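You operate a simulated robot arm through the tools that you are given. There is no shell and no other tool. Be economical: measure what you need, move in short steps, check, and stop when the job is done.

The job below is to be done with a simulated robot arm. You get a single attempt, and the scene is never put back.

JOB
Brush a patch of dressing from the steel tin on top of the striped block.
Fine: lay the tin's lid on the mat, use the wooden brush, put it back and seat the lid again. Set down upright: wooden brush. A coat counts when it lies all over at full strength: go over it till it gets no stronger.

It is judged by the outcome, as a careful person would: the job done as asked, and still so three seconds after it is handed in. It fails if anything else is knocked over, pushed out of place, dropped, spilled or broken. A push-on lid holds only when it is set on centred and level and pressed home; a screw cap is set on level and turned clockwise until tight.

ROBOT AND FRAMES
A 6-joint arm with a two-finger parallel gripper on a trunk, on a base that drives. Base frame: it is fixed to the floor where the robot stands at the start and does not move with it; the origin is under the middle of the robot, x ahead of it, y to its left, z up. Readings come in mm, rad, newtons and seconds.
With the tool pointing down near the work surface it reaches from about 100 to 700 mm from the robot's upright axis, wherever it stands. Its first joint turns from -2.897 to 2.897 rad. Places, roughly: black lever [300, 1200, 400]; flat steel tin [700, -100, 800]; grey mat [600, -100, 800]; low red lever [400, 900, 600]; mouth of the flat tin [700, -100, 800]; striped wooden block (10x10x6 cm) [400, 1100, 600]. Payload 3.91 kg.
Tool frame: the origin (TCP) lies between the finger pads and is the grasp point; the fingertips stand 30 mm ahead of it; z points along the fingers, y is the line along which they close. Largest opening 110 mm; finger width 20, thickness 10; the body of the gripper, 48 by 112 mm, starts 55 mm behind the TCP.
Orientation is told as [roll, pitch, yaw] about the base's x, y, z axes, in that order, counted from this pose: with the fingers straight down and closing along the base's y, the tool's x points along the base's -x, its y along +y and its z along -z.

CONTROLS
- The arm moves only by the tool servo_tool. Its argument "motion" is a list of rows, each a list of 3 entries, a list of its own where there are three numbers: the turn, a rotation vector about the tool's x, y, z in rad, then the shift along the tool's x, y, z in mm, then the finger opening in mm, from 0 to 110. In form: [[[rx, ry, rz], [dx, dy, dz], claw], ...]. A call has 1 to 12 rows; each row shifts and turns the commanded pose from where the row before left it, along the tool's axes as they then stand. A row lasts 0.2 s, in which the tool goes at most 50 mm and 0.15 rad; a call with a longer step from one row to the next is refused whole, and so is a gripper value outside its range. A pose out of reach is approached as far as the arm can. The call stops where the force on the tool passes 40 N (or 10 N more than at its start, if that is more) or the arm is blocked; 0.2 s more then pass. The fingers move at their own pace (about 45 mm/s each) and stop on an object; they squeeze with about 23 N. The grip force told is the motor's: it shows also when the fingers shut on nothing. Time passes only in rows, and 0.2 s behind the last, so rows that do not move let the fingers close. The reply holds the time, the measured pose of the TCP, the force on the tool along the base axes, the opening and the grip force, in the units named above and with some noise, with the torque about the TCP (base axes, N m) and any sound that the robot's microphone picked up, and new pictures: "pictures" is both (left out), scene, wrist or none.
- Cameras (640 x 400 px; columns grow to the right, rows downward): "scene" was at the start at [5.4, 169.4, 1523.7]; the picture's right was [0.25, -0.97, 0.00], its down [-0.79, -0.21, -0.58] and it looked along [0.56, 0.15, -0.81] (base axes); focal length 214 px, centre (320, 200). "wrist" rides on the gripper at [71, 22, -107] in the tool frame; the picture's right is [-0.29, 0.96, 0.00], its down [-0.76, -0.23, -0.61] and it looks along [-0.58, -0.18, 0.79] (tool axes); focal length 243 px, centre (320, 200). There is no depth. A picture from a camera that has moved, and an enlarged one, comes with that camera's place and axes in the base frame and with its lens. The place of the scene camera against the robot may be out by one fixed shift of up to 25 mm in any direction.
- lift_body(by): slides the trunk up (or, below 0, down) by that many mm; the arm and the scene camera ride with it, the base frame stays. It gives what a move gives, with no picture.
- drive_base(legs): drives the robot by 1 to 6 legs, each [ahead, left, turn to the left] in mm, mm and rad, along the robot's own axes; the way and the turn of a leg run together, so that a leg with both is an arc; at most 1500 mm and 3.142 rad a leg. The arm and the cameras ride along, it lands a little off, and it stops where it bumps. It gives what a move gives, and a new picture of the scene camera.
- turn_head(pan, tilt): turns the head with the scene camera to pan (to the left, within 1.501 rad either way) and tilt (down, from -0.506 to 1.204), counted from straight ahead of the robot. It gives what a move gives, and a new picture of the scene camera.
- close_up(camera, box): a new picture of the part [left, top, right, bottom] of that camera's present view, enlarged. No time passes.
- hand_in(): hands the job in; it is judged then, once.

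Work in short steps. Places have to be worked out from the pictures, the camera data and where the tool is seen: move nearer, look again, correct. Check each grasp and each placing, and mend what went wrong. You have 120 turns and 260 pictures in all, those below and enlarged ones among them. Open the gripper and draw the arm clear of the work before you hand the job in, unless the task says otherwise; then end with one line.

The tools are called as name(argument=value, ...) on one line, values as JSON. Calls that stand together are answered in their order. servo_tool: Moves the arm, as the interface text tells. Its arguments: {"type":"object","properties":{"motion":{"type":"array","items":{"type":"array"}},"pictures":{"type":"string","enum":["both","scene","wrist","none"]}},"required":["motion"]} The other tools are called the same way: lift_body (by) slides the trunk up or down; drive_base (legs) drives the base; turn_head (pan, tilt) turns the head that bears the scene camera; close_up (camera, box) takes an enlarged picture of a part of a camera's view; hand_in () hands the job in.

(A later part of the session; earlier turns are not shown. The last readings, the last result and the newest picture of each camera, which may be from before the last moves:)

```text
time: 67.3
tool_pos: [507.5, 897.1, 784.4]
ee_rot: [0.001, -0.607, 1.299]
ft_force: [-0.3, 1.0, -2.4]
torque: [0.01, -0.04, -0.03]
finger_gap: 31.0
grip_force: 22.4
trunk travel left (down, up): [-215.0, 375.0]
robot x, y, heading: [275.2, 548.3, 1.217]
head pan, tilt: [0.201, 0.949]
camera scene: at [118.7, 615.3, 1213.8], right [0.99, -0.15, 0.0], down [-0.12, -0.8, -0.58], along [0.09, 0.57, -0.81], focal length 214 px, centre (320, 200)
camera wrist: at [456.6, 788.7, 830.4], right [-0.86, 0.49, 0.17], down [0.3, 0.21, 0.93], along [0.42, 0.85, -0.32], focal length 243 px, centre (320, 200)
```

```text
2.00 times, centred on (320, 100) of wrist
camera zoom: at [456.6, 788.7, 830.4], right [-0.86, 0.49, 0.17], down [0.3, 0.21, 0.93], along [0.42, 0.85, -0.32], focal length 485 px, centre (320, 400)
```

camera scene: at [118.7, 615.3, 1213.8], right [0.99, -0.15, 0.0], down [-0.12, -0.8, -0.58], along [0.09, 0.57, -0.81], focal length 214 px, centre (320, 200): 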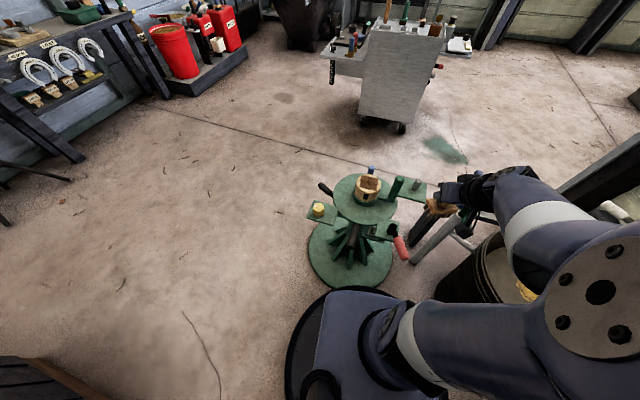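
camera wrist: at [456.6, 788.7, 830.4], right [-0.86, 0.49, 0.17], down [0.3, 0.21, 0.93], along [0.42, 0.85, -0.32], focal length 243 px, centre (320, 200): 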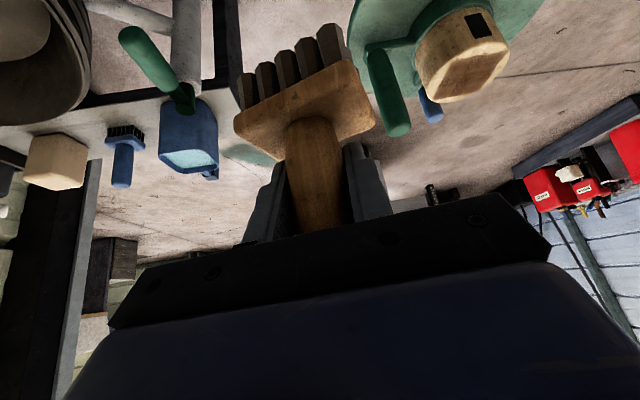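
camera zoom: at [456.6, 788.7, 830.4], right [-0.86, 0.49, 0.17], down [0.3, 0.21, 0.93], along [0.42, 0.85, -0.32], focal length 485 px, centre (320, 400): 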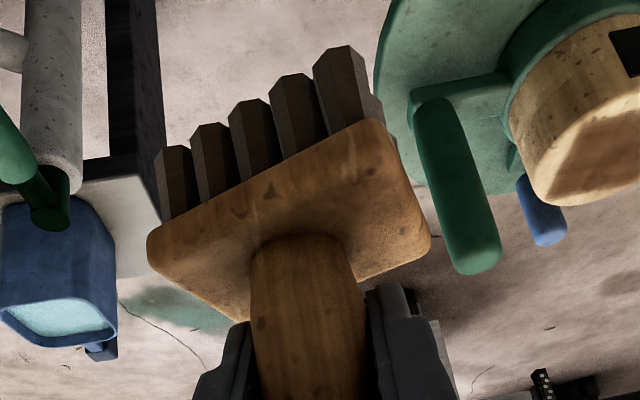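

The coat forms in a ~60 mm square patch on top. The brush has slid up some in the grip. I look closer at coat evenness.

close_up(camera="scene", box=[352, 170, 384, 195])

close_up(camera="wrist", box=[400, 0, 528, 110])

```text
16.00 times, centred on (368, 182) of scene
camera zoom: at [118.7, 615.3, 1213.8], right [0.99, -0.15, 0.0], down [-0.12, -0.8, -0.58], along [0.09, 0.57, -0.81], focal length 3432 px, centre (-448, 480)
```

zoom: 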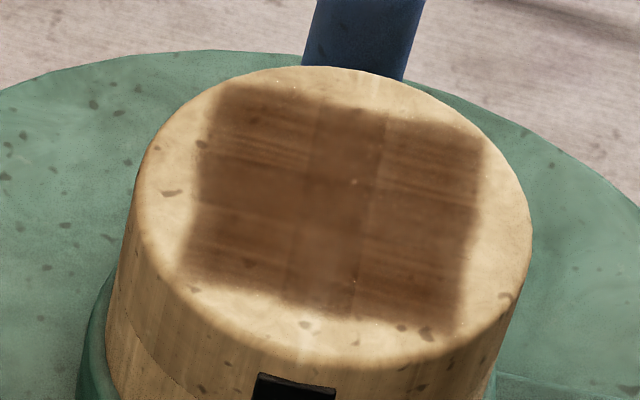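

```text
3.64 times, centred on (464, 55) of wrist
camera zoom: at [456.6, 788.7, 830.4], right [-0.86, 0.49, 0.17], down [0.3, 0.21, 0.93], along [0.42, 0.85, -0.32], focal length 882 px, centre (-204, 727)
```

zoom: 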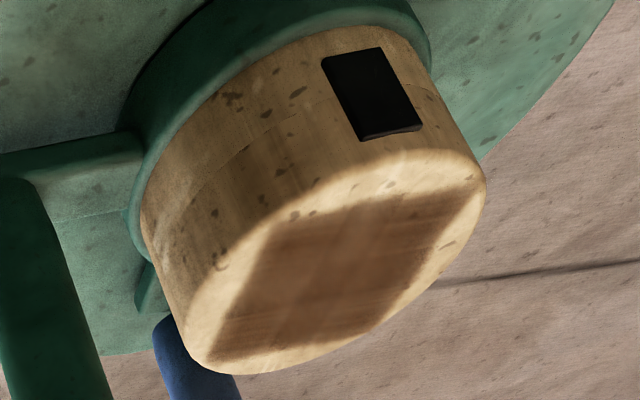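

Coat is darker in the middle, lighter on both sides; more passes are needed. I return above the block, closing on contact with the new brush height (~10 mm lower).

servo_tool(motion=[[[0, 0, 0], [-21.6, 35, 20.8], 10], [[0, 0, 0], [-21.6, 35, 20.8], 10], [[0, 0, 0], [-21.6, 35, 20.8], 10], [[0, 0, 0], [-21.6, 35, 20.8], 10], [[0, 0, 0], [-21.6, 35, 20.8], 10], [[0, 0, 0], [14, 0, 20], 10], [[0, 0, 0], [14, 0, 20], 10], [[0, 0, 0], [5.7, 0, 8.2], 10], [[0, 0, 0], [0, 0, 0], 10]], pictures="wrist")

close_up(camera="scene", box=[340, 155, 400, 205])

```text
time: 69.3
tool_pos: [379.4, 1086.4, 701.5]
ee_rot: [-0.001, -0.605, 1.302]
ft_force: [0.7, -1.3, -2.2]
torque: [-0.01, -0.04, 0.01]
finger_gap: 31.3
grip_force: 23.7
trunk travel left (down, up): [-215.0, 375.0]
robot x, y, heading: [276.8, 545.5, 1.22]
head pan, tilt: [0.201, 0.949]
camera wrist: at [327.2, 978.4, 747.5], right [-0.86, 0.48, 0.16], down [0.29, 0.21, 0.93], along [0.42, 0.85, -0.32], focal length 243 px, centre (320, 200)
```

wrist: 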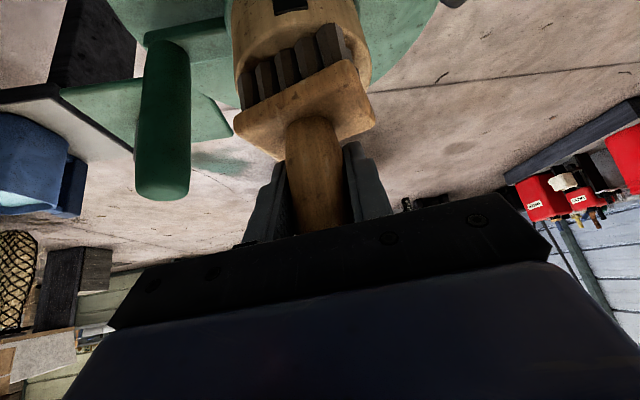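

```text
8.00 times, centred on (370, 180) of scene
camera zoom: at [118.7, 615.2, 1213.8], right [0.99, -0.15, 0.0], down [-0.12, -0.8, -0.58], along [0.09, 0.58, -0.81], focal length 1716 px, centre (-80, 360)
```

zoom: 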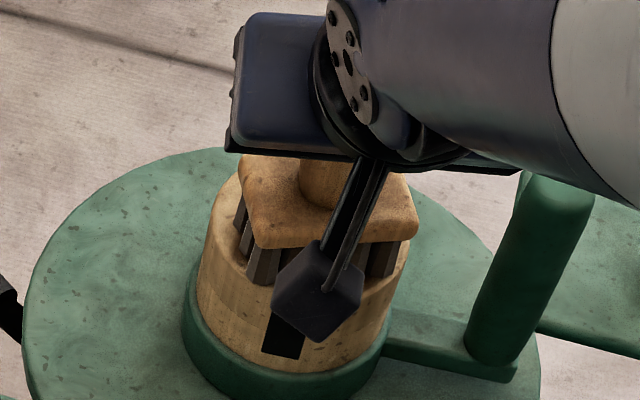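

No contact yet; I lower in small steps.

servo_tool(motion=[[[0, 0, 0], [1.1, 0, 1.6], 10], [[0, 0, 0], [1.1, 0, 1.6], 10], [[0, 0, 0], [0, 0, 0], 10]], pictures="none")

```text
time: 70.1
tool_pos: [378.5, 1089.1, 700.0]
ee_rot: [-0.002, -0.61, 1.301]
ft_force: [1.6, -4.0, 12.6]
torque: [0.02, -0.1, -0.02]
finger_gap: 30.9
grip_force: 23.2
trunk travel left (down, up): [-215.0, 375.0]
robot x, y, heading: [277.6, 548.4, 1.215]
head pan, tilt: [0.201, 0.949]
```

Contact ~14 N. Now strokes on the left part, then the right part.

servo_tool(motion=[[[0, 0, 0], [0, 15, 0], 10], [[0, 0, 0], [-9.9, 0, 6.8], 10], [[0, 0, 0], [-6.6, 0, 4.5], 10], [[0, 0, 0], [9.9, 0, -6.8], 10], [[0, 0, 0], [9.9, 0, -6.8], 10], [[0, 0, 0], [13.2, 0, -9.1], 10], [[0, 0, 0], [-9.9, 0, 6.8], 10], [[0, 0, 0], [-9.9, 0, 6.8], 10], [[0, 0, 0], [-9.9, 0, 6.8], 10], [[0, 0, 0], [13.2, 0, -9.1], 10], [[0, 0, 0], [0, -7, 0], 10], [[0, 0, 0], [0, -8, 0], 10]], pictures="none")

servo_tool(motion=[[[0, 0, 0], [0, -15, 0], 10], [[0, 0, 0], [-9.9, 0, 6.8], 10], [[0, 0, 0], [-6.6, 0, 4.5], 10], [[0, 0, 0], [9.9, 0, -6.8], 10], [[0, 0, 0], [9.9, 0, -6.8], 10], [[0, 0, 0], [13.2, 0, -9.1], 10], [[0, 0, 0], [-9.9, 0, 6.8], 10], [[0, 0, 0], [-9.9, 0, 6.8], 10], [[0, 0, 0], [-9.9, 0, 6.8], 10], [[0, 0, 0], [13.2, 0, -9.1], 10], [[0, 0, 0], [0, 7, 0], 10], [[0, 0, 0], [0, 8, 0], 10]], pictures="none")

```text
time: 72.7
tool_pos: [376.7, 1088.3, 698.7]
ee_rot: [-0.001, -0.609, 1.304]
ft_force: [-5.4, 1.8, 12.3]
torque: [0.29, 0.38, 0.05]
finger_gap: 31.3
grip_force: 23.0
trunk travel left (down, up): [-215.0, 375.0]
robot x, y, heading: [275.5, 548.8, 1.219]
head pan, tilt: [0.201, 0.949]
```

```text
time: 75.3
tool_pos: [378.3, 1088.4, 698.9]
ee_rot: [-0.002, -0.608, 1.302]
ft_force: [4.1, -2.6, 8.1]
torque: [0.15, -0.24, -0.06]
finger_gap: 31.3
grip_force: 23.1
trunk travel left (down, up): [-215.0, 375.0]
robot x, y, heading: [280.0, 547.7, 1.212]
head pan, tilt: [0.201, 0.949]
```

Still in contact. I lift and swing aside to look.

servo_tool(motion=[[[0, 0, 0], [-26, 0, -38], 10], [[0, 0, 0], [-20, 0, -30], 10], [[0, 0, 0], [20, -35, -25], 10], [[0, 0, 0], [25, -35, -15], 10], [[0, 0, 0], [25, -35, -15], 10], [[0, 0, 0], [25, -35, -15], 10], [[0, 0, 0], [25, -35, -15], 10]], pictures="none")

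close_up(camera="scene", box=[352, 170, 384, 195])

close_up(camera="wrist", box=[160, 0, 480, 200])

```text
time: 76.9
tool_pos: [508.7, 896.0, 783.8]
ee_rot: [-0.003, -0.607, 1.302]
ft_force: [-0.4, 0.1, -2.0]
torque: [0.0, -0.02, -0.04]
finger_gap: 31.1
grip_force: 23.5
trunk travel left (down, up): [-215.0, 375.0]
robot x, y, heading: [274.2, 547.3, 1.222]
head pan, tilt: [0.201, 0.949]
```

```text
16.00 times, centred on (368, 182) of scene
camera zoom: at [118.7, 615.3, 1213.8], right [0.99, -0.15, 0.0], down [-0.12, -0.8, -0.58], along [0.09, 0.57, -0.81], focal length 3432 px, centre (-448, 480)
```

zoom: 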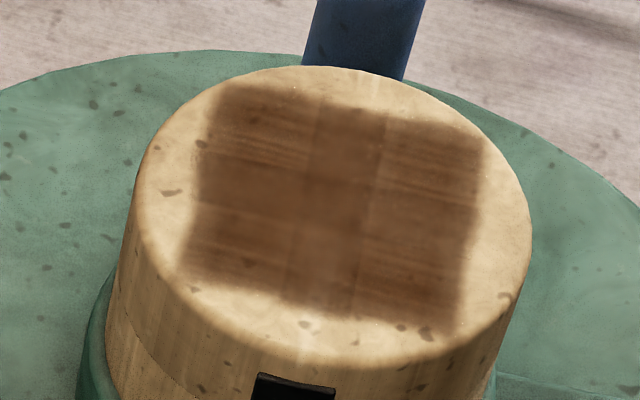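

```text
2.00 times, centred on (320, 100) of wrist
camera zoom: at [455.6, 788.1, 829.0], right [-0.86, 0.49, 0.16], down [0.3, 0.21, 0.93], along [0.42, 0.85, -0.32], focal length 485 px, centre (320, 400)
```

zoom: 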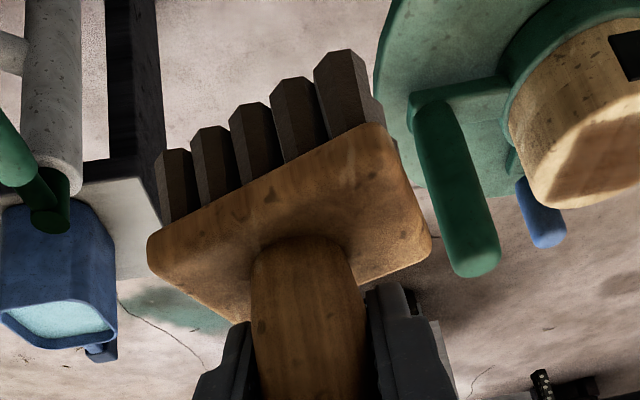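

The sides are still somewhat lighter than the middle, so the coat is still building there. I go back and give more passes concentrated on the sides and ends.

servo_tool(motion=[[[0, 0, 0], [-21.6, 35, 20.8], 10], [[0, 0, 0], [-21.6, 35, 20.8], 10], [[0, 0, 0], [-21.6, 35, 20.8], 10], [[0, 0, 0], [-21.6, 35, 20.8], 10], [[0, 0, 0], [-21.6, 35, 20.8], 10], [[0, 0, 0], [14, 0, 20], 10], [[0, 0, 0], [14, 0, 20], 10], [[0, 0, 0], [6.5, 0, 9.3], 10], [[0, 0, 0], [1, 0, 1.5], 10], [[0, 0, 0], [0, 0, 0], 10]], pictures="none")

```text
time: 79.1
tool_pos: [376.8, 1088.3, 697.9]
ee_rot: [0.001, -0.614, 1.302]
ft_force: [-3.7, -0.2, 21.3]
torque: [0.06, 0.17, -0.06]
finger_gap: 31.1
grip_force: 22.7
trunk travel left (down, up): [-215.0, 375.0]
robot x, y, heading: [276.6, 550.4, 1.221]
head pan, tilt: [0.201, 0.949]
```

servo_tool(motion=[[[0, 0, 0], [-0.4, 20, -0.6], 10], [[0, 0, 0], [-16.4, 0, 11.4], 10], [[0, 0, 0], [12.3, 0, -8.6], 10], [[0, 0, 0], [12.3, 0, -8.6], 10], [[0, 0, 0], [12.3, 0, -8.6], 10], [[0, 0, 0], [-12.3, 0, 8.6], 10], [[0, 0, 0], [-12.3, 0, 8.6], 10], [[0, 0, 0], [-12.3, 0, 8.6], 10], [[0, 0, 0], [12.3, 0, -8.6], 10], [[0, 0, 0], [12.3, 0, -8.6], 10], [[0, 0, 0], [12.3, 0, -8.6], 10], [[0, 0, 0], [-20.5, 0, 14.2], 10]], pictures="none")

servo_tool(motion=[[[0, 0, 0], [0, -20, 0], 10], [[0, 0, 0], [0, -20, 0], 10], [[0, 0, 0], [-16.4, 0, 11.4], 10], [[0, 0, 0], [12.3, 0, -8.6], 10], [[0, 0, 0], [12.3, 0, -8.6], 10], [[0, 0, 0], [12.3, 0, -8.6], 10], [[0, 0, 0], [-12.3, 0, 8.6], 10], [[0, 0, 0], [-12.3, 0, 8.6], 10], [[0, 0, 0], [-12.3, 0, 8.6], 10], [[0, 0, 0], [12.3, 0, -8.6], 10], [[0, 0, 0], [12.3, 0, -8.6], 10], [[0, 0, 0], [-8.2, 0, 5.8], 10]], pictures="none")

```text
time: 81.7
tool_pos: [359.4, 1091.8, 697.0]
ee_rot: [-0.002, -0.607, 1.302]
ft_force: [0.2, -0.7, -1.5]
torque: [0.02, 0.0, 0.0]
finger_gap: 31.3
grip_force: 23.0
trunk travel left (down, up): [-215.0, 375.0]
robot x, y, heading: [278.5, 548.2, 1.215]
head pan, tilt: [0.201, 0.949]
```

```text
time: 84.3
tool_pos: [396.3, 1081.2, 695.1]
ee_rot: [-0.001, -0.606, 1.302]
ft_force: [0.8, -0.8, -2.3]
torque: [0.02, -0.03, -0.02]
finger_gap: 31.3
grip_force: 22.3
trunk travel left (down, up): [-215.0, 375.0]
robot x, y, heading: [272.9, 547.5, 1.215]
head pan, tilt: [0.201, 0.949]
```

Contact was lost again (brush slipped a bit upward). I lower gently here (right side) to re-establish a light contact.

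servo_tool(motion=[[[0, 0, 0], [0.6, 5, 0.8], 10], [[0, 0, 0], [0.6, 0, 0.8], 10], [[0, 0, 0], [0, 0, 0], 10]], pictures="none")

```text
time: 85.1
tool_pos: [391.8, 1081.9, 696.2]
ee_rot: [-0.002, -0.611, 1.302]
ft_force: [3.6, -2.2, 11.6]
torque: [-0.3, 0.06, 0.06]
finger_gap: 31.3
grip_force: 23.5
trunk travel left (down, up): [-215.0, 375.0]
robot x, y, heading: [278.3, 547.7, 1.218]
head pan, tilt: [0.201, 0.949]
```

Contact ~14 N at the right side. Strokes here, then at the left.

servo_tool(motion=[[[0, 0, 0], [-8.2, 0, 5.7], 10], [[0, 0, 0], [-8.2, 0, 5.7], 10], [[0, 0, 0], [8.2, 0, -5.7], 10], [[0, 0, 0], [8.2, 0, -5.7], 10], [[0, 0, 0], [8.2, 0, -5.7], 10], [[0, 0, 0], [8.2, 0, -5.7], 10], [[0, 0, 0], [-8.2, 0, 5.7], 10], [[0, 0, 0], [-8.2, 0, 5.7], 10], [[0, 0, 0], [-8.2, 0, 5.7], 10], [[0, 0, 0], [-8.2, 0, 5.7], 10], [[0, 0, 0], [8.2, 0, -5.7], 10], [[0, 0, 0], [8.2, 0, -5.7], 10]], pictures="none")

servo_tool(motion=[[[0, 0, 0], [0, 15, 0], 10], [[0, 0, 0], [0, 15, 0], 10], [[0, 0, 0], [0, 0, 0], 10]], pictures="none")

```text
time: 87.7
tool_pos: [392.2, 1083.3, 695.2]
ee_rot: [-0.003, -0.607, 1.303]
ft_force: [2.0, 3.5, 9.1]
torque: [0.34, -0.01, -0.1]
finger_gap: 31.0
grip_force: 23.6
trunk travel left (down, up): [-215.0, 375.0]
robot x, y, heading: [279.2, 551.5, 1.214]
head pan, tilt: [0.201, 0.949]
```

```text
time: 88.5
tool_pos: [363.2, 1090.4, 694.3]
ee_rot: [-0.002, -0.607, 1.301]
ft_force: [6.2, -3.3, 13.4]
torque: [-0.04, -0.39, -0.1]
finger_gap: 31.4
grip_force: 23.0
trunk travel left (down, up): [-215.0, 375.0]
robot x, y, heading: [273.3, 548.8, 1.218]
head pan, tilt: [0.201, 0.949]
```

Contact is kept (~15 N) on the left; same strokes here, then lift and look.

servo_tool(motion=[[[0, 0, 0], [-8.2, 0, 5.7], 10], [[0, 0, 0], [-8.2, 0, 5.7], 10], [[0, 0, 0], [8.2, 0, -5.7], 10], [[0, 0, 0], [8.2, 0, -5.7], 10], [[0, 0, 0], [8.2, 0, -5.7], 10], [[0, 0, 0], [8.2, 0, -5.7], 10], [[0, 0, 0], [-8.2, 0, 5.7], 10], [[0, 0, 0], [-8.2, 0, 5.7], 10], [[0, 0, 0], [-8.2, 0, 5.7], 10], [[0, 0, 0], [-8.2, 0, 5.7], 10], [[0, 0, 0], [8.2, 0, -5.7], 10], [[0, 0, 0], [8.2, 0, -5.7], 10]], pictures="none")

servo_tool(motion=[[[0, 0, 0], [-26, 0, -38], 10], [[0, 0, 0], [-20, 0, -30], 10], [[0, 0, 0], [20, -40, -25], 10], [[0, 0, 0], [25, -40, -15], 10], [[0, 0, 0], [25, -40, -15], 10], [[0, 0, 0], [25, -35, -15], 10], [[0, 0, 0], [25, -35, -15], 10]], pictures="none")

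close_up(camera="scene", box=[352, 170, 384, 195])

close_up(camera="wrist", box=[160, 0, 480, 200])

```text
time: 91.1
tool_pos: [363.5, 1091.0, 695.1]
ee_rot: [-0.002, -0.61, 1.3]
ft_force: [1.3, 5.5, 11.4]
torque: [0.27, -0.04, 0.0]
finger_gap: 31.4
grip_force: 23.6
trunk travel left (down, up): [-215.0, 375.0]
robot x, y, heading: [275.5, 551.3, 1.219]
head pan, tilt: [0.201, 0.949]
```

```text
refused: row 3 steps farther than a row can; nothing moved
```

```text
16.00 times, centred on (368, 182) of scene
camera zoom: at [118.8, 614.8, 1213.9], right [0.99, -0.15, 0.0], down [-0.12, -0.8, -0.58], along [0.09, 0.58, -0.81], focal length 3432 px, centre (-448, 480)
```

zoom: 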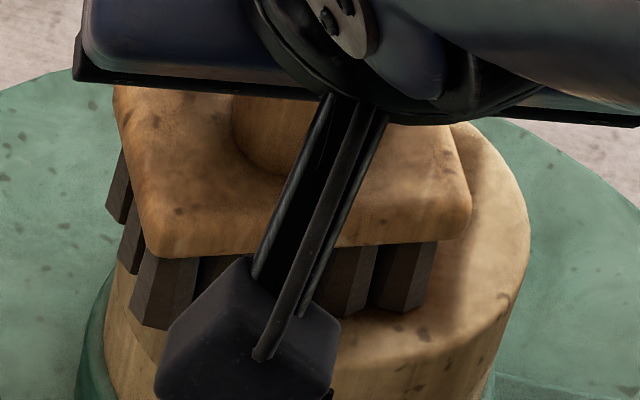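

```text
2.00 times, centred on (320, 100) of wrist
camera zoom: at [311.4, 982.6, 740.7], right [-0.86, 0.48, 0.17], down [0.29, 0.2, 0.93], along [0.42, 0.85, -0.32], focal length 485 px, centre (320, 400)
```

zoom: 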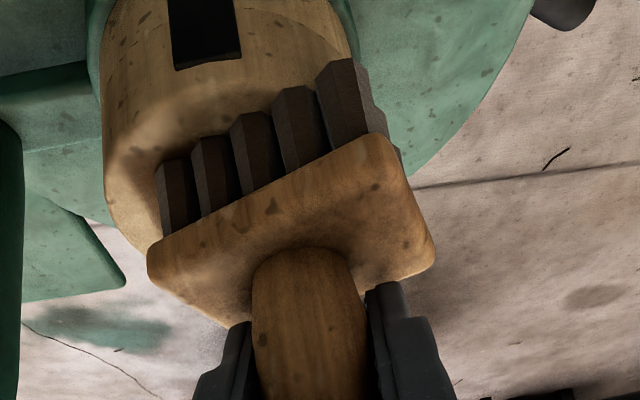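

servo_tool(motion=[[[0, 0, 0], [-26, 0, -38], 10], [[0, 0, 0], [-20, 0, -30], 10], [[0, 0, 0], [20, -35, -25], 10], [[0, 0, 0], [25, -38, -15], 10], [[0, 0, 0], [25, -38, -15], 10], [[0, 0, 0], [25, -38, -15], 10], [[0, 0, 0], [25, -38, -15], 10]], pictures="none")

close_up(camera="scene", box=[352, 170, 384, 195])

close_up(camera="wrist", box=[380, 0, 540, 110])

```text
time: 92.7
tool_pos: [507.0, 900.7, 776.3]
ee_rot: [-0.002, -0.608, 1.3]
ft_force: [0.1, 0.5, -2.8]
torque: [0.01, 0.04, -0.01]
finger_gap: 31.0
grip_force: 22.6
trunk travel left (down, up): [-215.0, 375.0]
robot x, y, heading: [276.8, 547.9, 1.216]
head pan, tilt: [0.201, 0.949]
```

```text
16.00 times, centred on (368, 182) of scene
camera zoom: at [118.7, 615.3, 1213.8], right [0.99, -0.15, 0.0], down [-0.12, -0.8, -0.58], along [0.09, 0.58, -0.81], focal length 3432 px, centre (-448, 480)
```

zoom: 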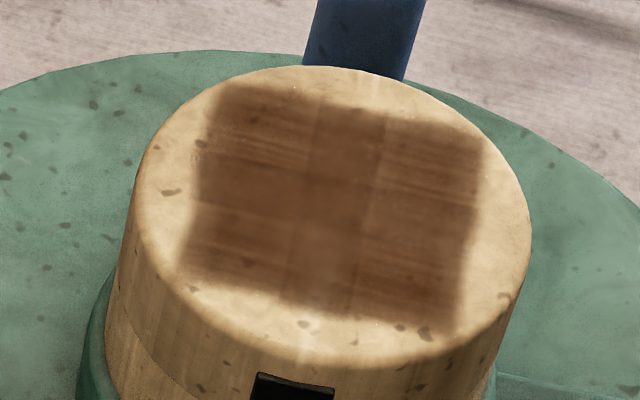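

```text
3.64 times, centred on (460, 55) of wrist
camera zoom: at [454.1, 791.6, 822.3], right [-0.86, 0.49, 0.16], down [0.3, 0.21, 0.93], along [0.42, 0.85, -0.32], focal length 882 px, centre (-189, 727)
```

zoom: 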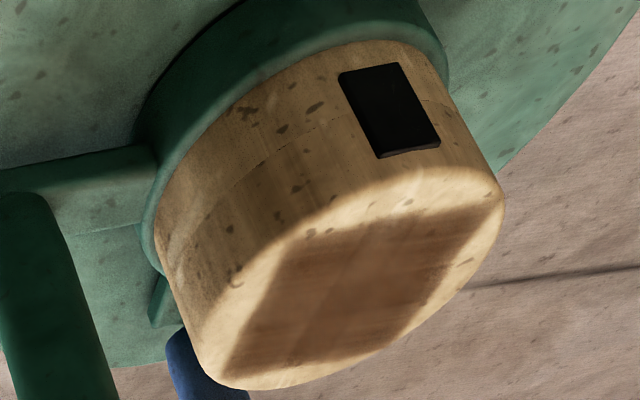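

The coat looks near-uniform now. I do one more full set of light passes to check whether it still strengthens.

servo_tool(motion=[[[0, 0, 0], [-21.6, 34.5, 20.8], 10], [[0, 0, 0], [-21.6, 34.5, 20.8], 10], [[0, 0, 0], [-21.6, 34.5, 20.8], 10], [[0, 0, 0], [-20, 34.5, 19.5], 10], [[0, 0, 0], [-20, 34.5, 19.5], 10], [[0, 0, 0], [14, 0, 20], 10], [[0, 0, 0], [14, 0, 20], 10], [[0, 0, 0], [3.2, 0, 4.6], 10], [[0, 0, 0], [0, 0, 0], 10]], pictures="none")

```text
time: 94.7
tool_pos: [377.0, 1082.7, 699.6]
ee_rot: [-0.002, -0.608, 1.301]
ft_force: [-0.2, -0.3, -1.7]
torque: [0.01, -0.01, 0.0]
finger_gap: 31.2
grip_force: 22.1
trunk travel left (down, up): [-215.0, 375.0]
robot x, y, heading: [278.6, 549.8, 1.218]
head pan, tilt: [0.201, 0.949]
```

servo_tool(motion=[[[0, 0, 0], [-1.1, 0, 8], 10], [[0, 0, 0], [0.9, 0, 1.3], 10], [[0, 0, 0], [0, 0, 0], 10]], pictures="none")

```text
time: 95.5
tool_pos: [376.7, 1088.3, 694.9]
ee_rot: [0.0, -0.611, 1.301]
ft_force: [-1.2, -3.2, 22.1]
torque: [-0.21, 0.09, 0.01]
finger_gap: 31.1
grip_force: 23.0
trunk travel left (down, up): [-215.0, 375.0]
robot x, y, heading: [274.8, 549.0, 1.213]
head pan, tilt: [0.201, 0.949]
```

Contact; easing 1 mm and stroking both sides.

servo_tool(motion=[[[0, 0, 0], [-0.6, 15, -0.8], 10], [[0, 0, 0], [-16.4, 0, 11.4], 10], [[0, 0, 0], [10.9, 0, -7.6], 10], [[0, 0, 0], [10.9, 0, -7.6], 10], [[0, 0, 0], [10.9, 0, -7.6], 10], [[0, 0, 0], [-10.9, 0, 7.6], 10], [[0, 0, 0], [-10.9, 0, 7.6], 10], [[0, 0, 0], [-10.9, 0, 7.6], 10], [[0, 0, 0], [10.9, 0, -7.6], 10], [[0, 0, 0], [10.9, 0, -7.6], 10], [[0, 0, 0], [10.9, 0, -7.6], 10], [[0, 0, 0], [-16.3, 0, 11.4], 10]], pictures="none")

servo_tool(motion=[[[0, 0, 0], [0, -15, 0], 10], [[0, 0, 0], [0, -15, 0], 10], [[0, 0, 0], [-16.4, 0, 11.4], 10], [[0, 0, 0], [10.9, 0, -7.6], 10], [[0, 0, 0], [10.9, 0, -7.6], 10], [[0, 0, 0], [10.9, 0, -7.6], 10], [[0, 0, 0], [-10.9, 0, 7.6], 10], [[0, 0, 0], [-10.9, 0, 7.6], 10], [[0, 0, 0], [-10.9, 0, 7.6], 10], [[0, 0, 0], [10.9, 0, -7.6], 10], [[0, 0, 0], [10.9, 0, -7.6], 10], [[0, 0, 0], [-5.5, 0, 3.8], 10]], pictures="none")

servo_tool(motion=[[[0, 0, 0], [-26, 0, -38], 10], [[0, 0, 0], [-20, 0, -30], 10], [[0, 0, 0], [20, -32, -25], 10], [[0, 0, 0], [25, -33, -15], 10], [[0, 0, 0], [25, -33, -15], 10], [[0, 0, 0], [25, -33, -15], 10], [[0, 0, 0], [25, -33, -15], 10]], pictures="none")

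close_up(camera="scene", box=[352, 170, 384, 195])

close_up(camera="wrist", box=[160, 0, 480, 200])

```text
time: 98.1
tool_pos: [362.2, 1089.6, 695.7]
ee_rot: [0.0, -0.607, 1.302]
ft_force: [-3.4, -9.0, 28.0]
torque: [-0.14, 0.25, 0.07]
finger_gap: 31.1
grip_force: 22.9
trunk travel left (down, up): [-215.0, 375.0]
robot x, y, heading: [272.9, 543.9, 1.213]
head pan, tilt: [0.201, 0.949]
```

```text
time: 100.7
tool_pos: [391.0, 1082.3, 693.2]
ee_rot: [-0.003, -0.608, 1.303]
ft_force: [-1.8, -11.2, 26.5]
torque: [-0.22, 0.13, 0.05]
finger_gap: 31.0
grip_force: 22.8
trunk travel left (down, up): [-215.0, 375.0]
robot x, y, heading: [278.7, 547.7, 1.22]
head pan, tilt: [0.201, 0.949]
```

```text
time: 102.3
tool_pos: [513.8, 902.3, 777.6]
ee_rot: [0.0, -0.607, 1.301]
ft_force: [0.0, 0.9, -2.4]
torque: [-0.01, 0.01, 0.03]
finger_gap: 31.3
grip_force: 22.6
trunk travel left (down, up): [-215.0, 375.0]
robot x, y, heading: [274.6, 545.6, 1.215]
head pan, tilt: [0.201, 0.949]
```

```text
16.00 times, centred on (368, 182) of scene
camera zoom: at [118.7, 615.3, 1213.8], right [0.99, -0.15, 0.0], down [-0.12, -0.8, -0.58], along [0.09, 0.57, -0.81], focal length 3432 px, centre (-448, 480)
```

zoom: 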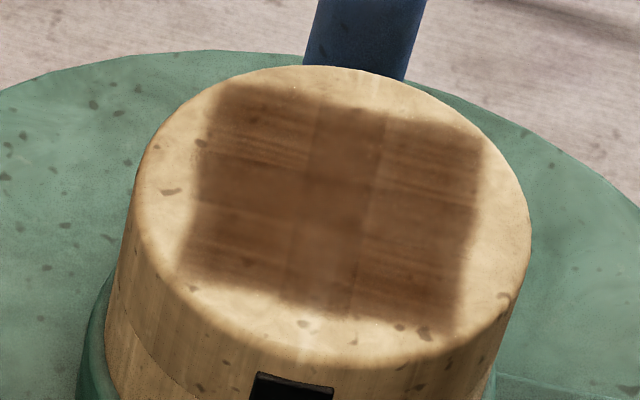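

```text
2.00 times, centred on (320, 100) of wrist
camera zoom: at [462.1, 793.7, 823.2], right [-0.86, 0.49, 0.17], down [0.3, 0.21, 0.93], along [0.42, 0.85, -0.32], focal length 485 px, centre (320, 400)
```

zoom: 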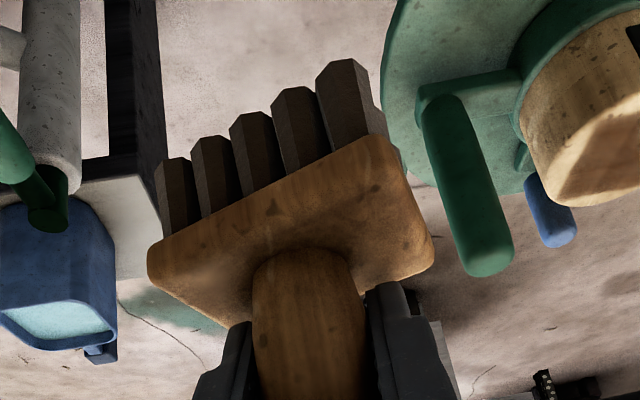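

No visible change from the previous set, and the bristles are still wet, so the coat is at full strength. I raise, restore the tool yaw and lift the trunk for the trip back.

servo_tool(motion=[[[0, 0, 0], [-20, 30, -30], 10], [[0, 0, 0], [-20, 30, -30], 10], [[0.083, 0, 0.119], [0, 0, 0], 10], [[0.083, 0, 0.119], [0, 0, 0], 10], [[0.083, 0, 0.119], [0, 0, 0], 10], [[0.083, 0, 0.119], [0, 0, 0], 10], [[0, 0, 0], [0, 0, 0], 10]], pictures="none")

lift_body(by=200)

```text
time: 103.9
tool_pos: [452.1, 912.8, 850.2]
ee_rot: [-0.003, -0.61, 0.723]
ft_force: [0.4, 0.0, -2.3]
torque: [0.0, 0.04, -0.01]
finger_gap: 31.1
grip_force: 23.2
trunk travel left (down, up): [-215.0, 375.0]
robot x, y, heading: [279.4, 545.6, 1.221]
head pan, tilt: [0.201, 0.949]
```

```text
time: 106.1
tool_pos: [452.9, 913.0, 1049.6]
ee_rot: [-0.003, -0.608, 0.723]
ft_force: [-0.3, 0.0, -2.1]
torque: [-0.03, 0.02, -0.02]
finger_gap: 31.2
grip_force: 23.1
trunk travel left (down, up): [-415.0, 175.0]
robot x, y, heading: [279.6, 549.1, 1.219]
head pan, tilt: [0.201, 0.949]
```

Now drive back along the same way: back 80, turn right, then strafe to the bench position.

drive_base(legs=[[-80, 0, 0], [0, 0, -1.218]])

turn_head(pan=0.1, tilt=0.85)

```text
time: 110.2
tool_pos: [652.3, 432.5, 1050.1]
ee_rot: [-0.004, -0.607, -0.501]
ft_force: [-0.7, 1.1, -2.6]
torque: [-0.01, 0.01, 0.01]
finger_gap: 31.3
grip_force: 22.9
trunk travel left (down, up): [-415.0, 175.0]
robot x, y, heading: [250.5, 474.6, -0.009]
head pan, tilt: [0.201, 0.949]
camera scene: at [256.5, 638.8, 1413.8], right [0.19, -0.98, 0.0], down [-0.8, -0.16, -0.58], along [0.57, 0.11, -0.81], focal length 214 px, centre (320, 200)
```

scene: 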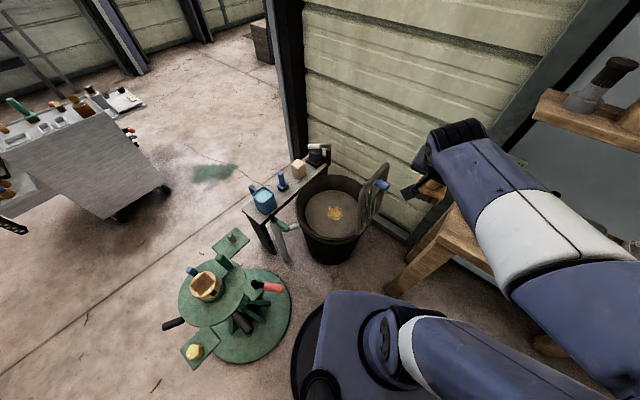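

```text
time: 110.9
tool_pos: [652.4, 432.1, 1049.9]
ee_rot: [-0.002, -0.607, -0.5]
ft_force: [-0.3, -0.1, -3.0]
torque: [-0.01, 0.02, 0.01]
finger_gap: 31.3
grip_force: 23.0
trunk travel left (down, up): [-415.0, 175.0]
robot x, y, heading: [247.9, 473.6, -0.002]
head pan, tilt: [0.099, 0.85]
camera scene: at [263.0, 632.0, 1421.3], right [0.09, -1.0, 0.0], down [-0.75, -0.07, -0.66], along [0.66, 0.06, -0.75], focal length 214 px, centre (320, 200)
```

scene: 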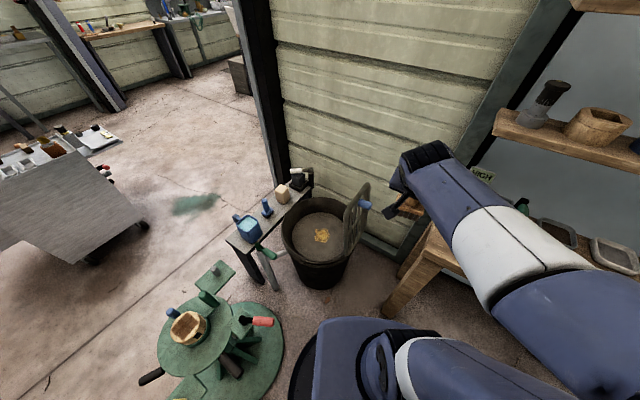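

drive_base(legs=[[-130, -445, 0]])

close_up(camera="wrist", box=[0, 0, 640, 400])

```text
time: 113.7
tool_pos: [518.6, -17.5, 1050.5]
ee_rot: [-0.003, -0.608, -0.504]
ft_force: [0.8, 0.0, -1.6]
torque: [0.01, 0.03, 0.03]
finger_gap: 31.0
grip_force: 23.1
trunk travel left (down, up): [-415.0, 175.0]
robot x, y, heading: [117.8, 20.7, -0.008]
head pan, tilt: [0.099, 0.85]
camera scene: at [129.7, 182.9, 1421.3], right [0.09, -1.0, 0.0], down [-0.75, -0.07, -0.66], along [0.66, 0.06, -0.75], focal length 214 px, centre (320, 200)
```

scene: 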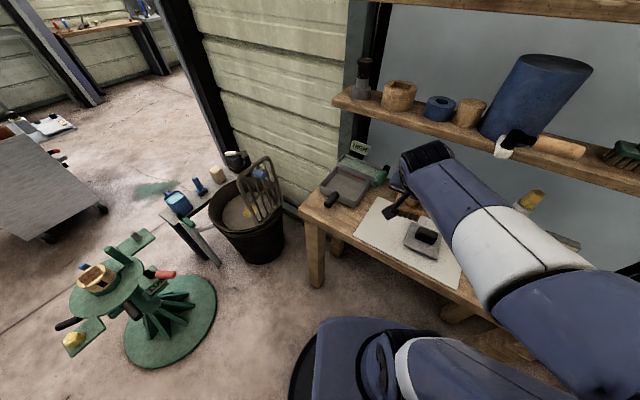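

```text
1.00 times, centred on (320, 200) of wrist (not enlarged: the box is as wide or as high as the picture)
camera zoom: at [425.2, 60.0, 1095.8], right [0.67, 0.72, 0.16], down [0.13, -0.33, 0.93], along [0.73, -0.61, -0.32], focal length 243 px, centre (320, 200)
```

zoom: 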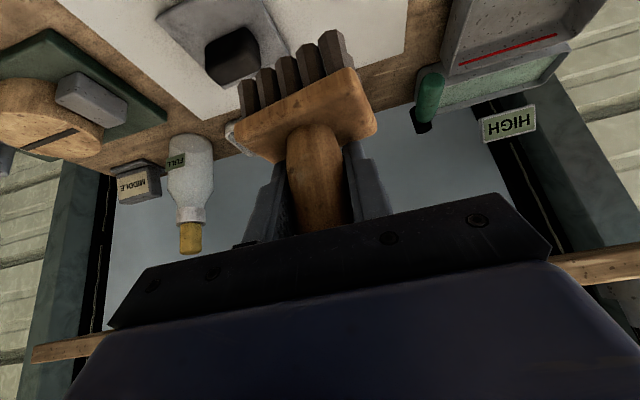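

Back at the bench. I move over the brush's old spot (580,10) and descend to ~20 mm above set-down.

servo_tool(motion=[[[0, 0, 0], [-17, 27, 12], 10], [[0, 0, 0], [-16.5, 26.5, 11], 10], [[0, 0, 0], [21.4, 0, 30.8], 10], [[0, 0, 0], [21.4, 0, 30.8], 10], [[0, 0, 0], [21.4, 0, 30.8], 10], [[0, 0, 0], [21.4, 0, 30.8], 10], [[0, 0, 0], [0, 0, 0], 10]], pictures="wrist")

close_up(camera="scene", box=[330, 140, 490, 260])

```text
time: 115.3
tool_pos: [579.2, 10.6, 900.5]
ee_rot: [-0.002, -0.606, -0.503]
ft_force: [0.0, -1.3, -2.3]
torque: [0.01, -0.01, 0.0]
finger_gap: 31.0
grip_force: 23.0
trunk travel left (down, up): [-415.0, 175.0]
robot x, y, heading: [111.1, 22.7, -0.009]
head pan, tilt: [0.099, 0.85]
camera wrist: at [485.6, 87.9, 946.2], right [0.67, 0.72, 0.16], down [0.13, -0.33, 0.93], along [0.73, -0.61, -0.32], focal length 243 px, centre (320, 200)
```

wrist: 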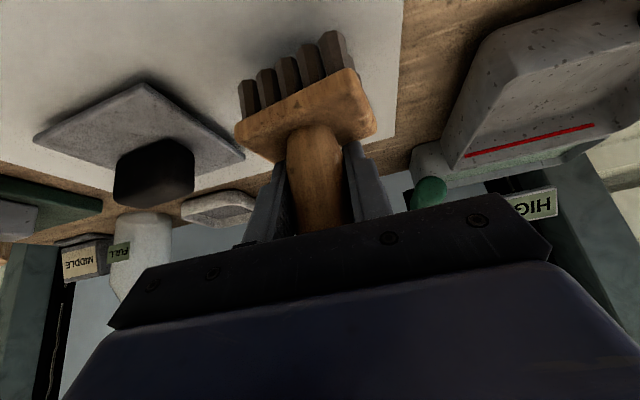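

```text
3.33 times, centred on (410, 200) of scene
camera zoom: at [130.0, 182.9, 1421.3], right [0.09, -1.0, 0.0], down [-0.75, -0.07, -0.66], along [0.66, 0.06, -0.75], focal length 715 px, centre (20, 200)
```

zoom: 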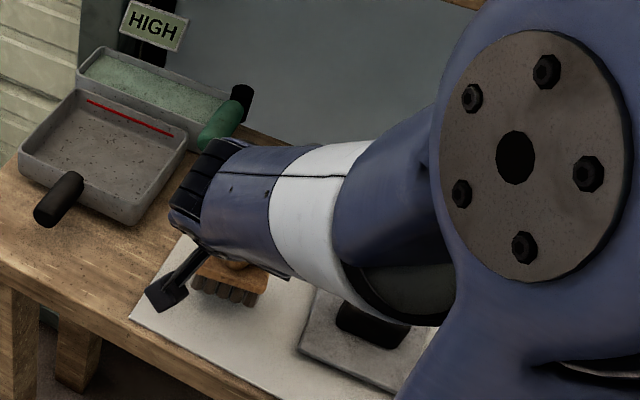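

Brush is over its spot. Lower gently to contact.

servo_tool(motion=[[[0, 0, 0], [5.7, 0, 8.2], 10], [[0, 0, 0], [2.9, 0, 4.1], 10], [[0, 0, 0], [1.1, 0, 1.6], 10], [[0, 0, 0], [1.1, 0, 1.6], 10], [[0, 0, 0], [0, 0, 0], 10]], pictures="none")

```text
time: 116.5
tool_pos: [579.7, 7.4, 882.1]
ee_rot: [-0.004, -0.607, -0.503]
ft_force: [0.2, 0.7, -1.7]
torque: [0.0, 0.0, -0.03]
finger_gap: 31.3
grip_force: 23.2
trunk travel left (down, up): [-415.0, 175.0]
robot x, y, heading: [114.7, 23.7, -0.008]
head pan, tilt: [0.099, 0.85]
```

servo_tool(motion=[[[0, 0, 0], [0.8, 0, 1.2], 10], [[0, 0, 0], [0.6, 0, 0.8], 10], [[0, 0, 0], [0, 0, 0], 10]], pictures="none")

```text
time: 117.3
tool_pos: [580.0, 8.2, 880.5]
ee_rot: [-0.006, -0.608, -0.502]
ft_force: [0.0, 0.1, -1.4]
torque: [0.0, 0.04, 0.01]
finger_gap: 31.0
grip_force: 22.6
trunk travel left (down, up): [-415.0, 175.0]
robot x, y, heading: [114.7, 22.5, -0.01]
head pan, tilt: [0.099, 0.85]
```

Not touching yet; continue down in small steps.

servo_tool(motion=[[[0, 0, 0], [0.6, 0, 0.8], 10], [[0, 0, 0], [0.6, 0, 0.8], 10], [[0, 0, 0], [0, 0, 0], 10]], pictures="wrist")

```text
time: 118.1
tool_pos: [580.5, 7.2, 877.3]
ee_rot: [-0.005, -0.607, -0.503]
ft_force: [-0.3, 0.4, -2.3]
torque: [-0.01, 0.01, 0.0]
finger_gap: 31.1
grip_force: 23.5
trunk travel left (down, up): [-415.0, 175.0]
robot x, y, heading: [119.2, 24.6, -0.006]
head pan, tilt: [0.099, 0.85]
camera wrist: at [486.3, 86.6, 922.6], right [0.67, 0.72, 0.16], down [0.13, -0.33, 0.93], along [0.73, -0.61, -0.32], focal length 243 px, centre (320, 200)
```

wrist: 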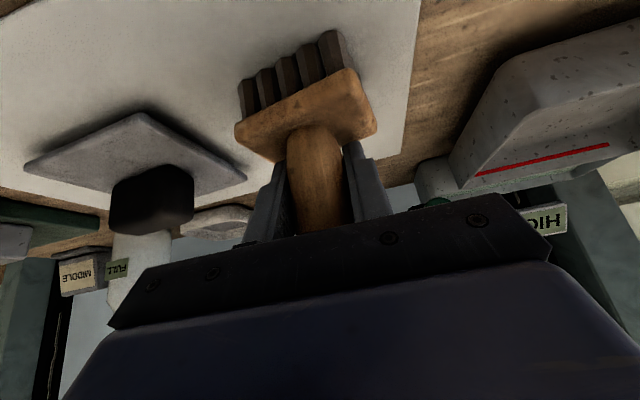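

servo_tool(motion=[[[0, 0, 0], [0.8, 0, 1.2], 10], [[0, 0, 0], [0.8, 0, 1.2], 10], [[0, 0, 0], [0, 0, 0], 10]], pictures="none")

```text
time: 118.9
tool_pos: [579.7, 9.6, 875.2]
ee_rot: [-0.002, -0.613, -0.503]
ft_force: [-3.7, 2.1, 16.1]
torque: [-0.03, -0.1, -0.06]
finger_gap: 31.3
grip_force: 22.7
trunk travel left (down, up): [-415.0, 175.0]
robot x, y, heading: [115.1, 25.0, -0.012]
head pan, tilt: [0.099, 0.85]
```

Contact (16 N). Ease 1 mm, release and back out along the finger axis.

servo_tool(motion=[[[0, 0, 0], [-0.7, 0, -1], 10], [[0, 0, 0], [0, 0, 0], 50], [[0, 0, 0], [0, 0, 0], 80], [[0, 0, 0], [0, 0, 0], 80], [[0, 0, 0], [0, 0, -25], 80], [[0, 0, 0], [0, 0, -40], 80], [[0, 0, 0], [0, 0, -40], 80], [[0, 0, 0], [0, 0, 0], 80]])

close_up(camera="scene", box=[330, 140, 490, 260])

```text
time: 120.7
tool_pos: [527.0, 37.1, 958.4]
ee_rot: [-0.002, -0.606, -0.505]
ft_force: [-0.7, 0.3, 0.0]
torque: [0.01, 0.0, 0.05]
finger_gap: 80.1
grip_force: 0.1
trunk travel left (down, up): [-415.0, 175.0]
robot x, y, heading: [114.4, 21.3, -0.006]
head pan, tilt: [0.099, 0.85]
camera scene: at [129.2, 182.9, 1421.3], right [0.09, -1.0, 0.0], down [-0.75, -0.07, -0.66], along [0.66, 0.06, -0.75], focal length 214 px, centre (320, 200)
camera wrist: at [434.2, 115.3, 1004.8], right [0.67, 0.72, 0.16], down [0.13, -0.33, 0.93], along [0.73, -0.61, -0.32], focal length 243 px, centre (320, 200)
```

scene: 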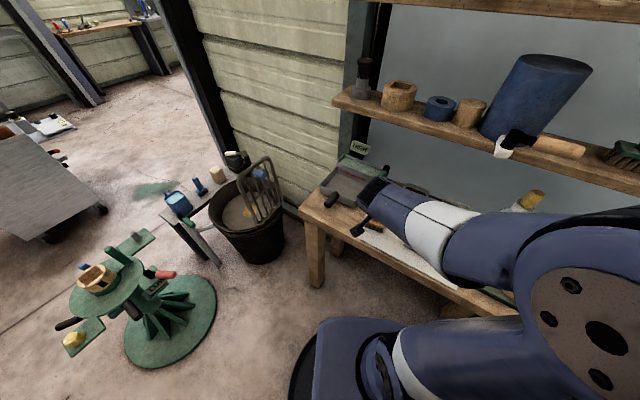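
wrist: 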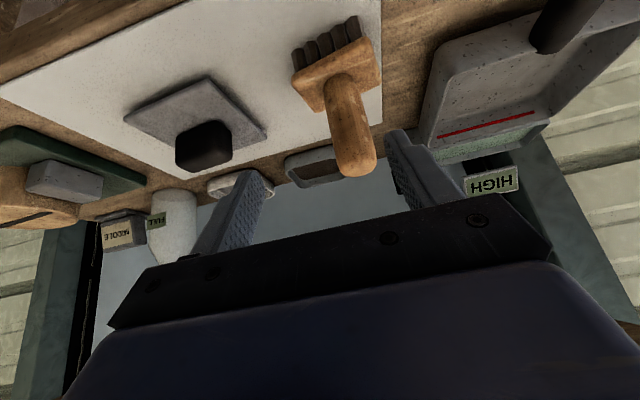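

```text
3.33 times, centred on (410, 200) of scene
camera zoom: at [129.2, 182.9, 1421.3], right [0.09, -1.0, 0.0], down [-0.75, -0.07, -0.66], along [0.66, 0.06, -0.75], focal length 715 px, centre (20, 200)
```

zoom: 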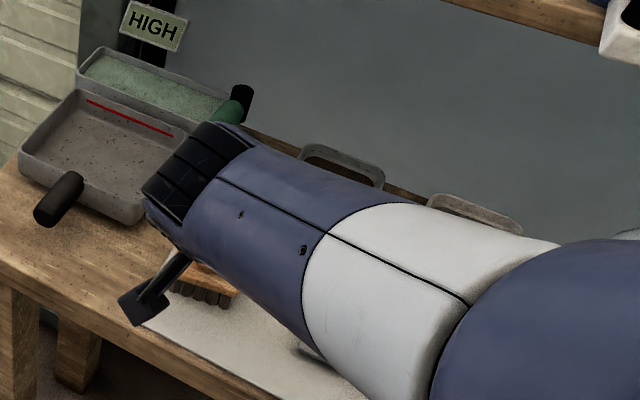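

Brush stands upright on the mat. I go up and across to the lid's stand-off.

servo_tool(motion=[[[-0.0063, 0, -0.009], [-17, 0, -24.7], 80], [[0, 0, 0], [0, -46, 0], 80], [[0, 0, 0], [0, -46, 0], 80], [[0, 0, 0], [0, -46.5, 0], 80], [[0, 0, 0], [-36, 0, 25], 80], [[0, 0, 0], [17, 0, 24], 80], [[0, 0, 0], [17, 0, 24], 80], [[0, 0, 0], [0, 0, 0], 80]], pictures="wrist")

close_up(camera="wrist", box=[180, 70, 500, 270])

```text
time: 122.5
tool_pos: [500.4, -105.2, 931.3]
ee_rot: [-0.004, -0.608, -0.492]
ft_force: [0.7, 0.3, -0.9]
torque: [0.03, 0.02, -0.01]
finger_gap: 80.3
grip_force: 0.1
trunk travel left (down, up): [-415.0, 175.0]
robot x, y, heading: [115.7, 27.4, -0.009]
head pan, tilt: [0.099, 0.85]
camera wrist: at [406.1, -27.7, 977.1], right [0.66, 0.73, 0.16], down [0.14, -0.33, 0.93], along [0.74, -0.6, -0.32], focal length 243 px, centre (320, 200)
```

wrist: 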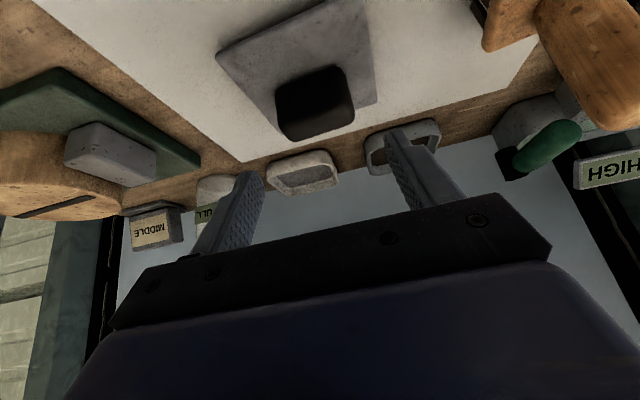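

```text
2.00 times, centred on (340, 170) of wrist
camera zoom: at [406.1, -27.7, 977.1], right [0.66, 0.73, 0.16], down [0.14, -0.33, 0.93], along [0.74, -0.6, -0.32], focal length 485 px, centre (280, 260)
```

zoom: 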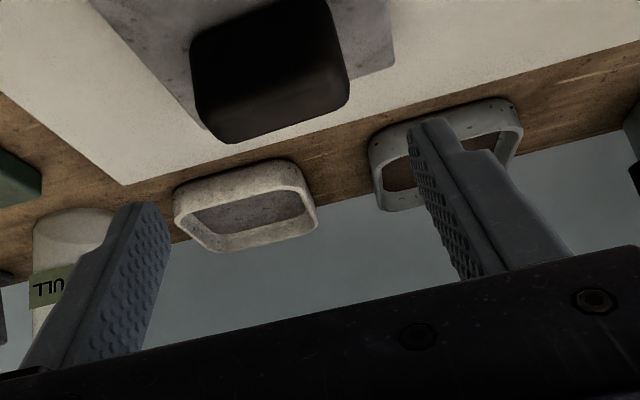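

Knob is 3–4 mm left of centre. I advance to the recorded grasp pose, short by ~8 mm, and check.

servo_tool(motion=[[[0, 0, 0], [10.7, -3, 20], 80], [[0, 0, 0], [0, 0, 30], 80], [[0, 0, 0], [0, 0, 27], 80], [[0, 0, 0], [0, 0, 0], 80]], pictures="wrist")

close_up(camera="wrist", box=[180, 70, 500, 270])

```text
time: 123.5
tool_pos: [529.2, -124.1, 862.7]
ee_rot: [-0.003, -0.605, -0.492]
ft_force: [0.3, -0.5, -1.1]
torque: [-0.01, -0.03, 0.01]
finger_gap: 80.2
grip_force: 0.0
trunk travel left (down, up): [-415.0, 175.0]
robot x, y, heading: [118.8, 28.1, -0.006]
head pan, tilt: [0.099, 0.85]
camera wrist: at [435.2, -46.4, 908.4], right [0.66, 0.73, 0.16], down [0.14, -0.33, 0.93], along [0.74, -0.6, -0.32], focal length 243 px, centre (320, 200)
```

wrist: 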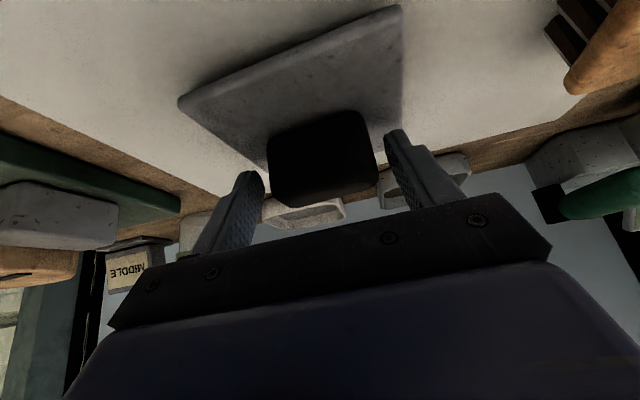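

```text
2.00 times, centred on (340, 170) of wrist
camera zoom: at [435.2, -46.4, 908.4], right [0.66, 0.73, 0.16], down [0.14, -0.33, 0.93], along [0.74, -0.6, -0.32], focal length 485 px, centre (280, 260)
```

zoom: 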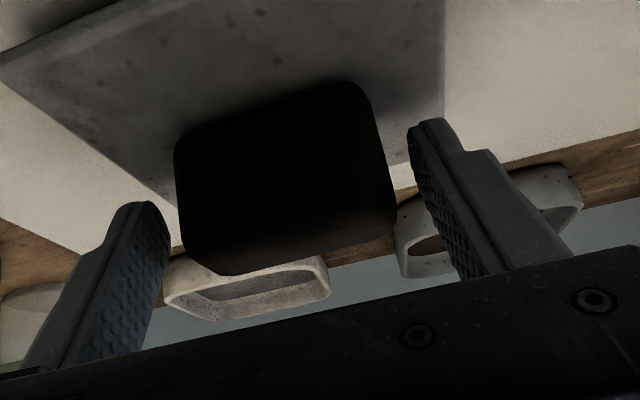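

Matches the earlier grasp view. Advance 11 mm and close.

servo_tool(motion=[[[0, 0, 0], [0, 0, 6], 80], [[0, 0, 0], [0, 0, 5], 80], [[0, 0, 0], [0, 0, 0], 60], [[0, 0, 0], [0, 0, 0], 30], [[0, 0, 0], [0, 0, 0], 30]], pictures="wrist")

```text
time: 124.7
tool_pos: [534.2, -126.9, 854.5]
ee_rot: [-0.001, -0.608, -0.493]
ft_force: [0.7, -0.4, -0.3]
torque: [0.03, -0.01, 0.0]
finger_gap: 59.8
grip_force: 23.2
trunk travel left (down, up): [-415.0, 175.0]
robot x, y, heading: [118.3, 22.8, -0.008]
head pan, tilt: [0.099, 0.85]
camera wrist: at [440.4, -49.9, 900.1], right [0.66, 0.73, 0.16], down [0.14, -0.33, 0.93], along [0.74, -0.6, -0.32], focal length 243 px, centre (320, 200)
```

wrist: 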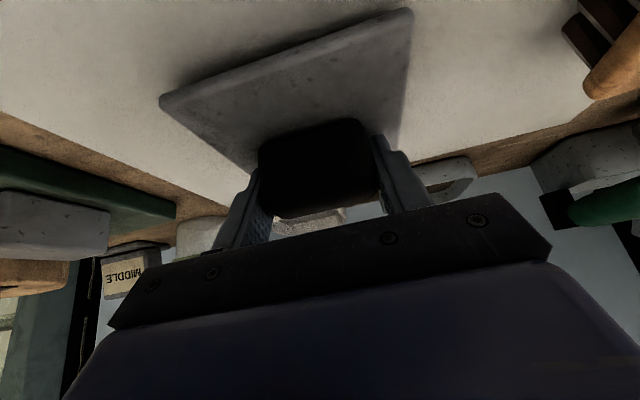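

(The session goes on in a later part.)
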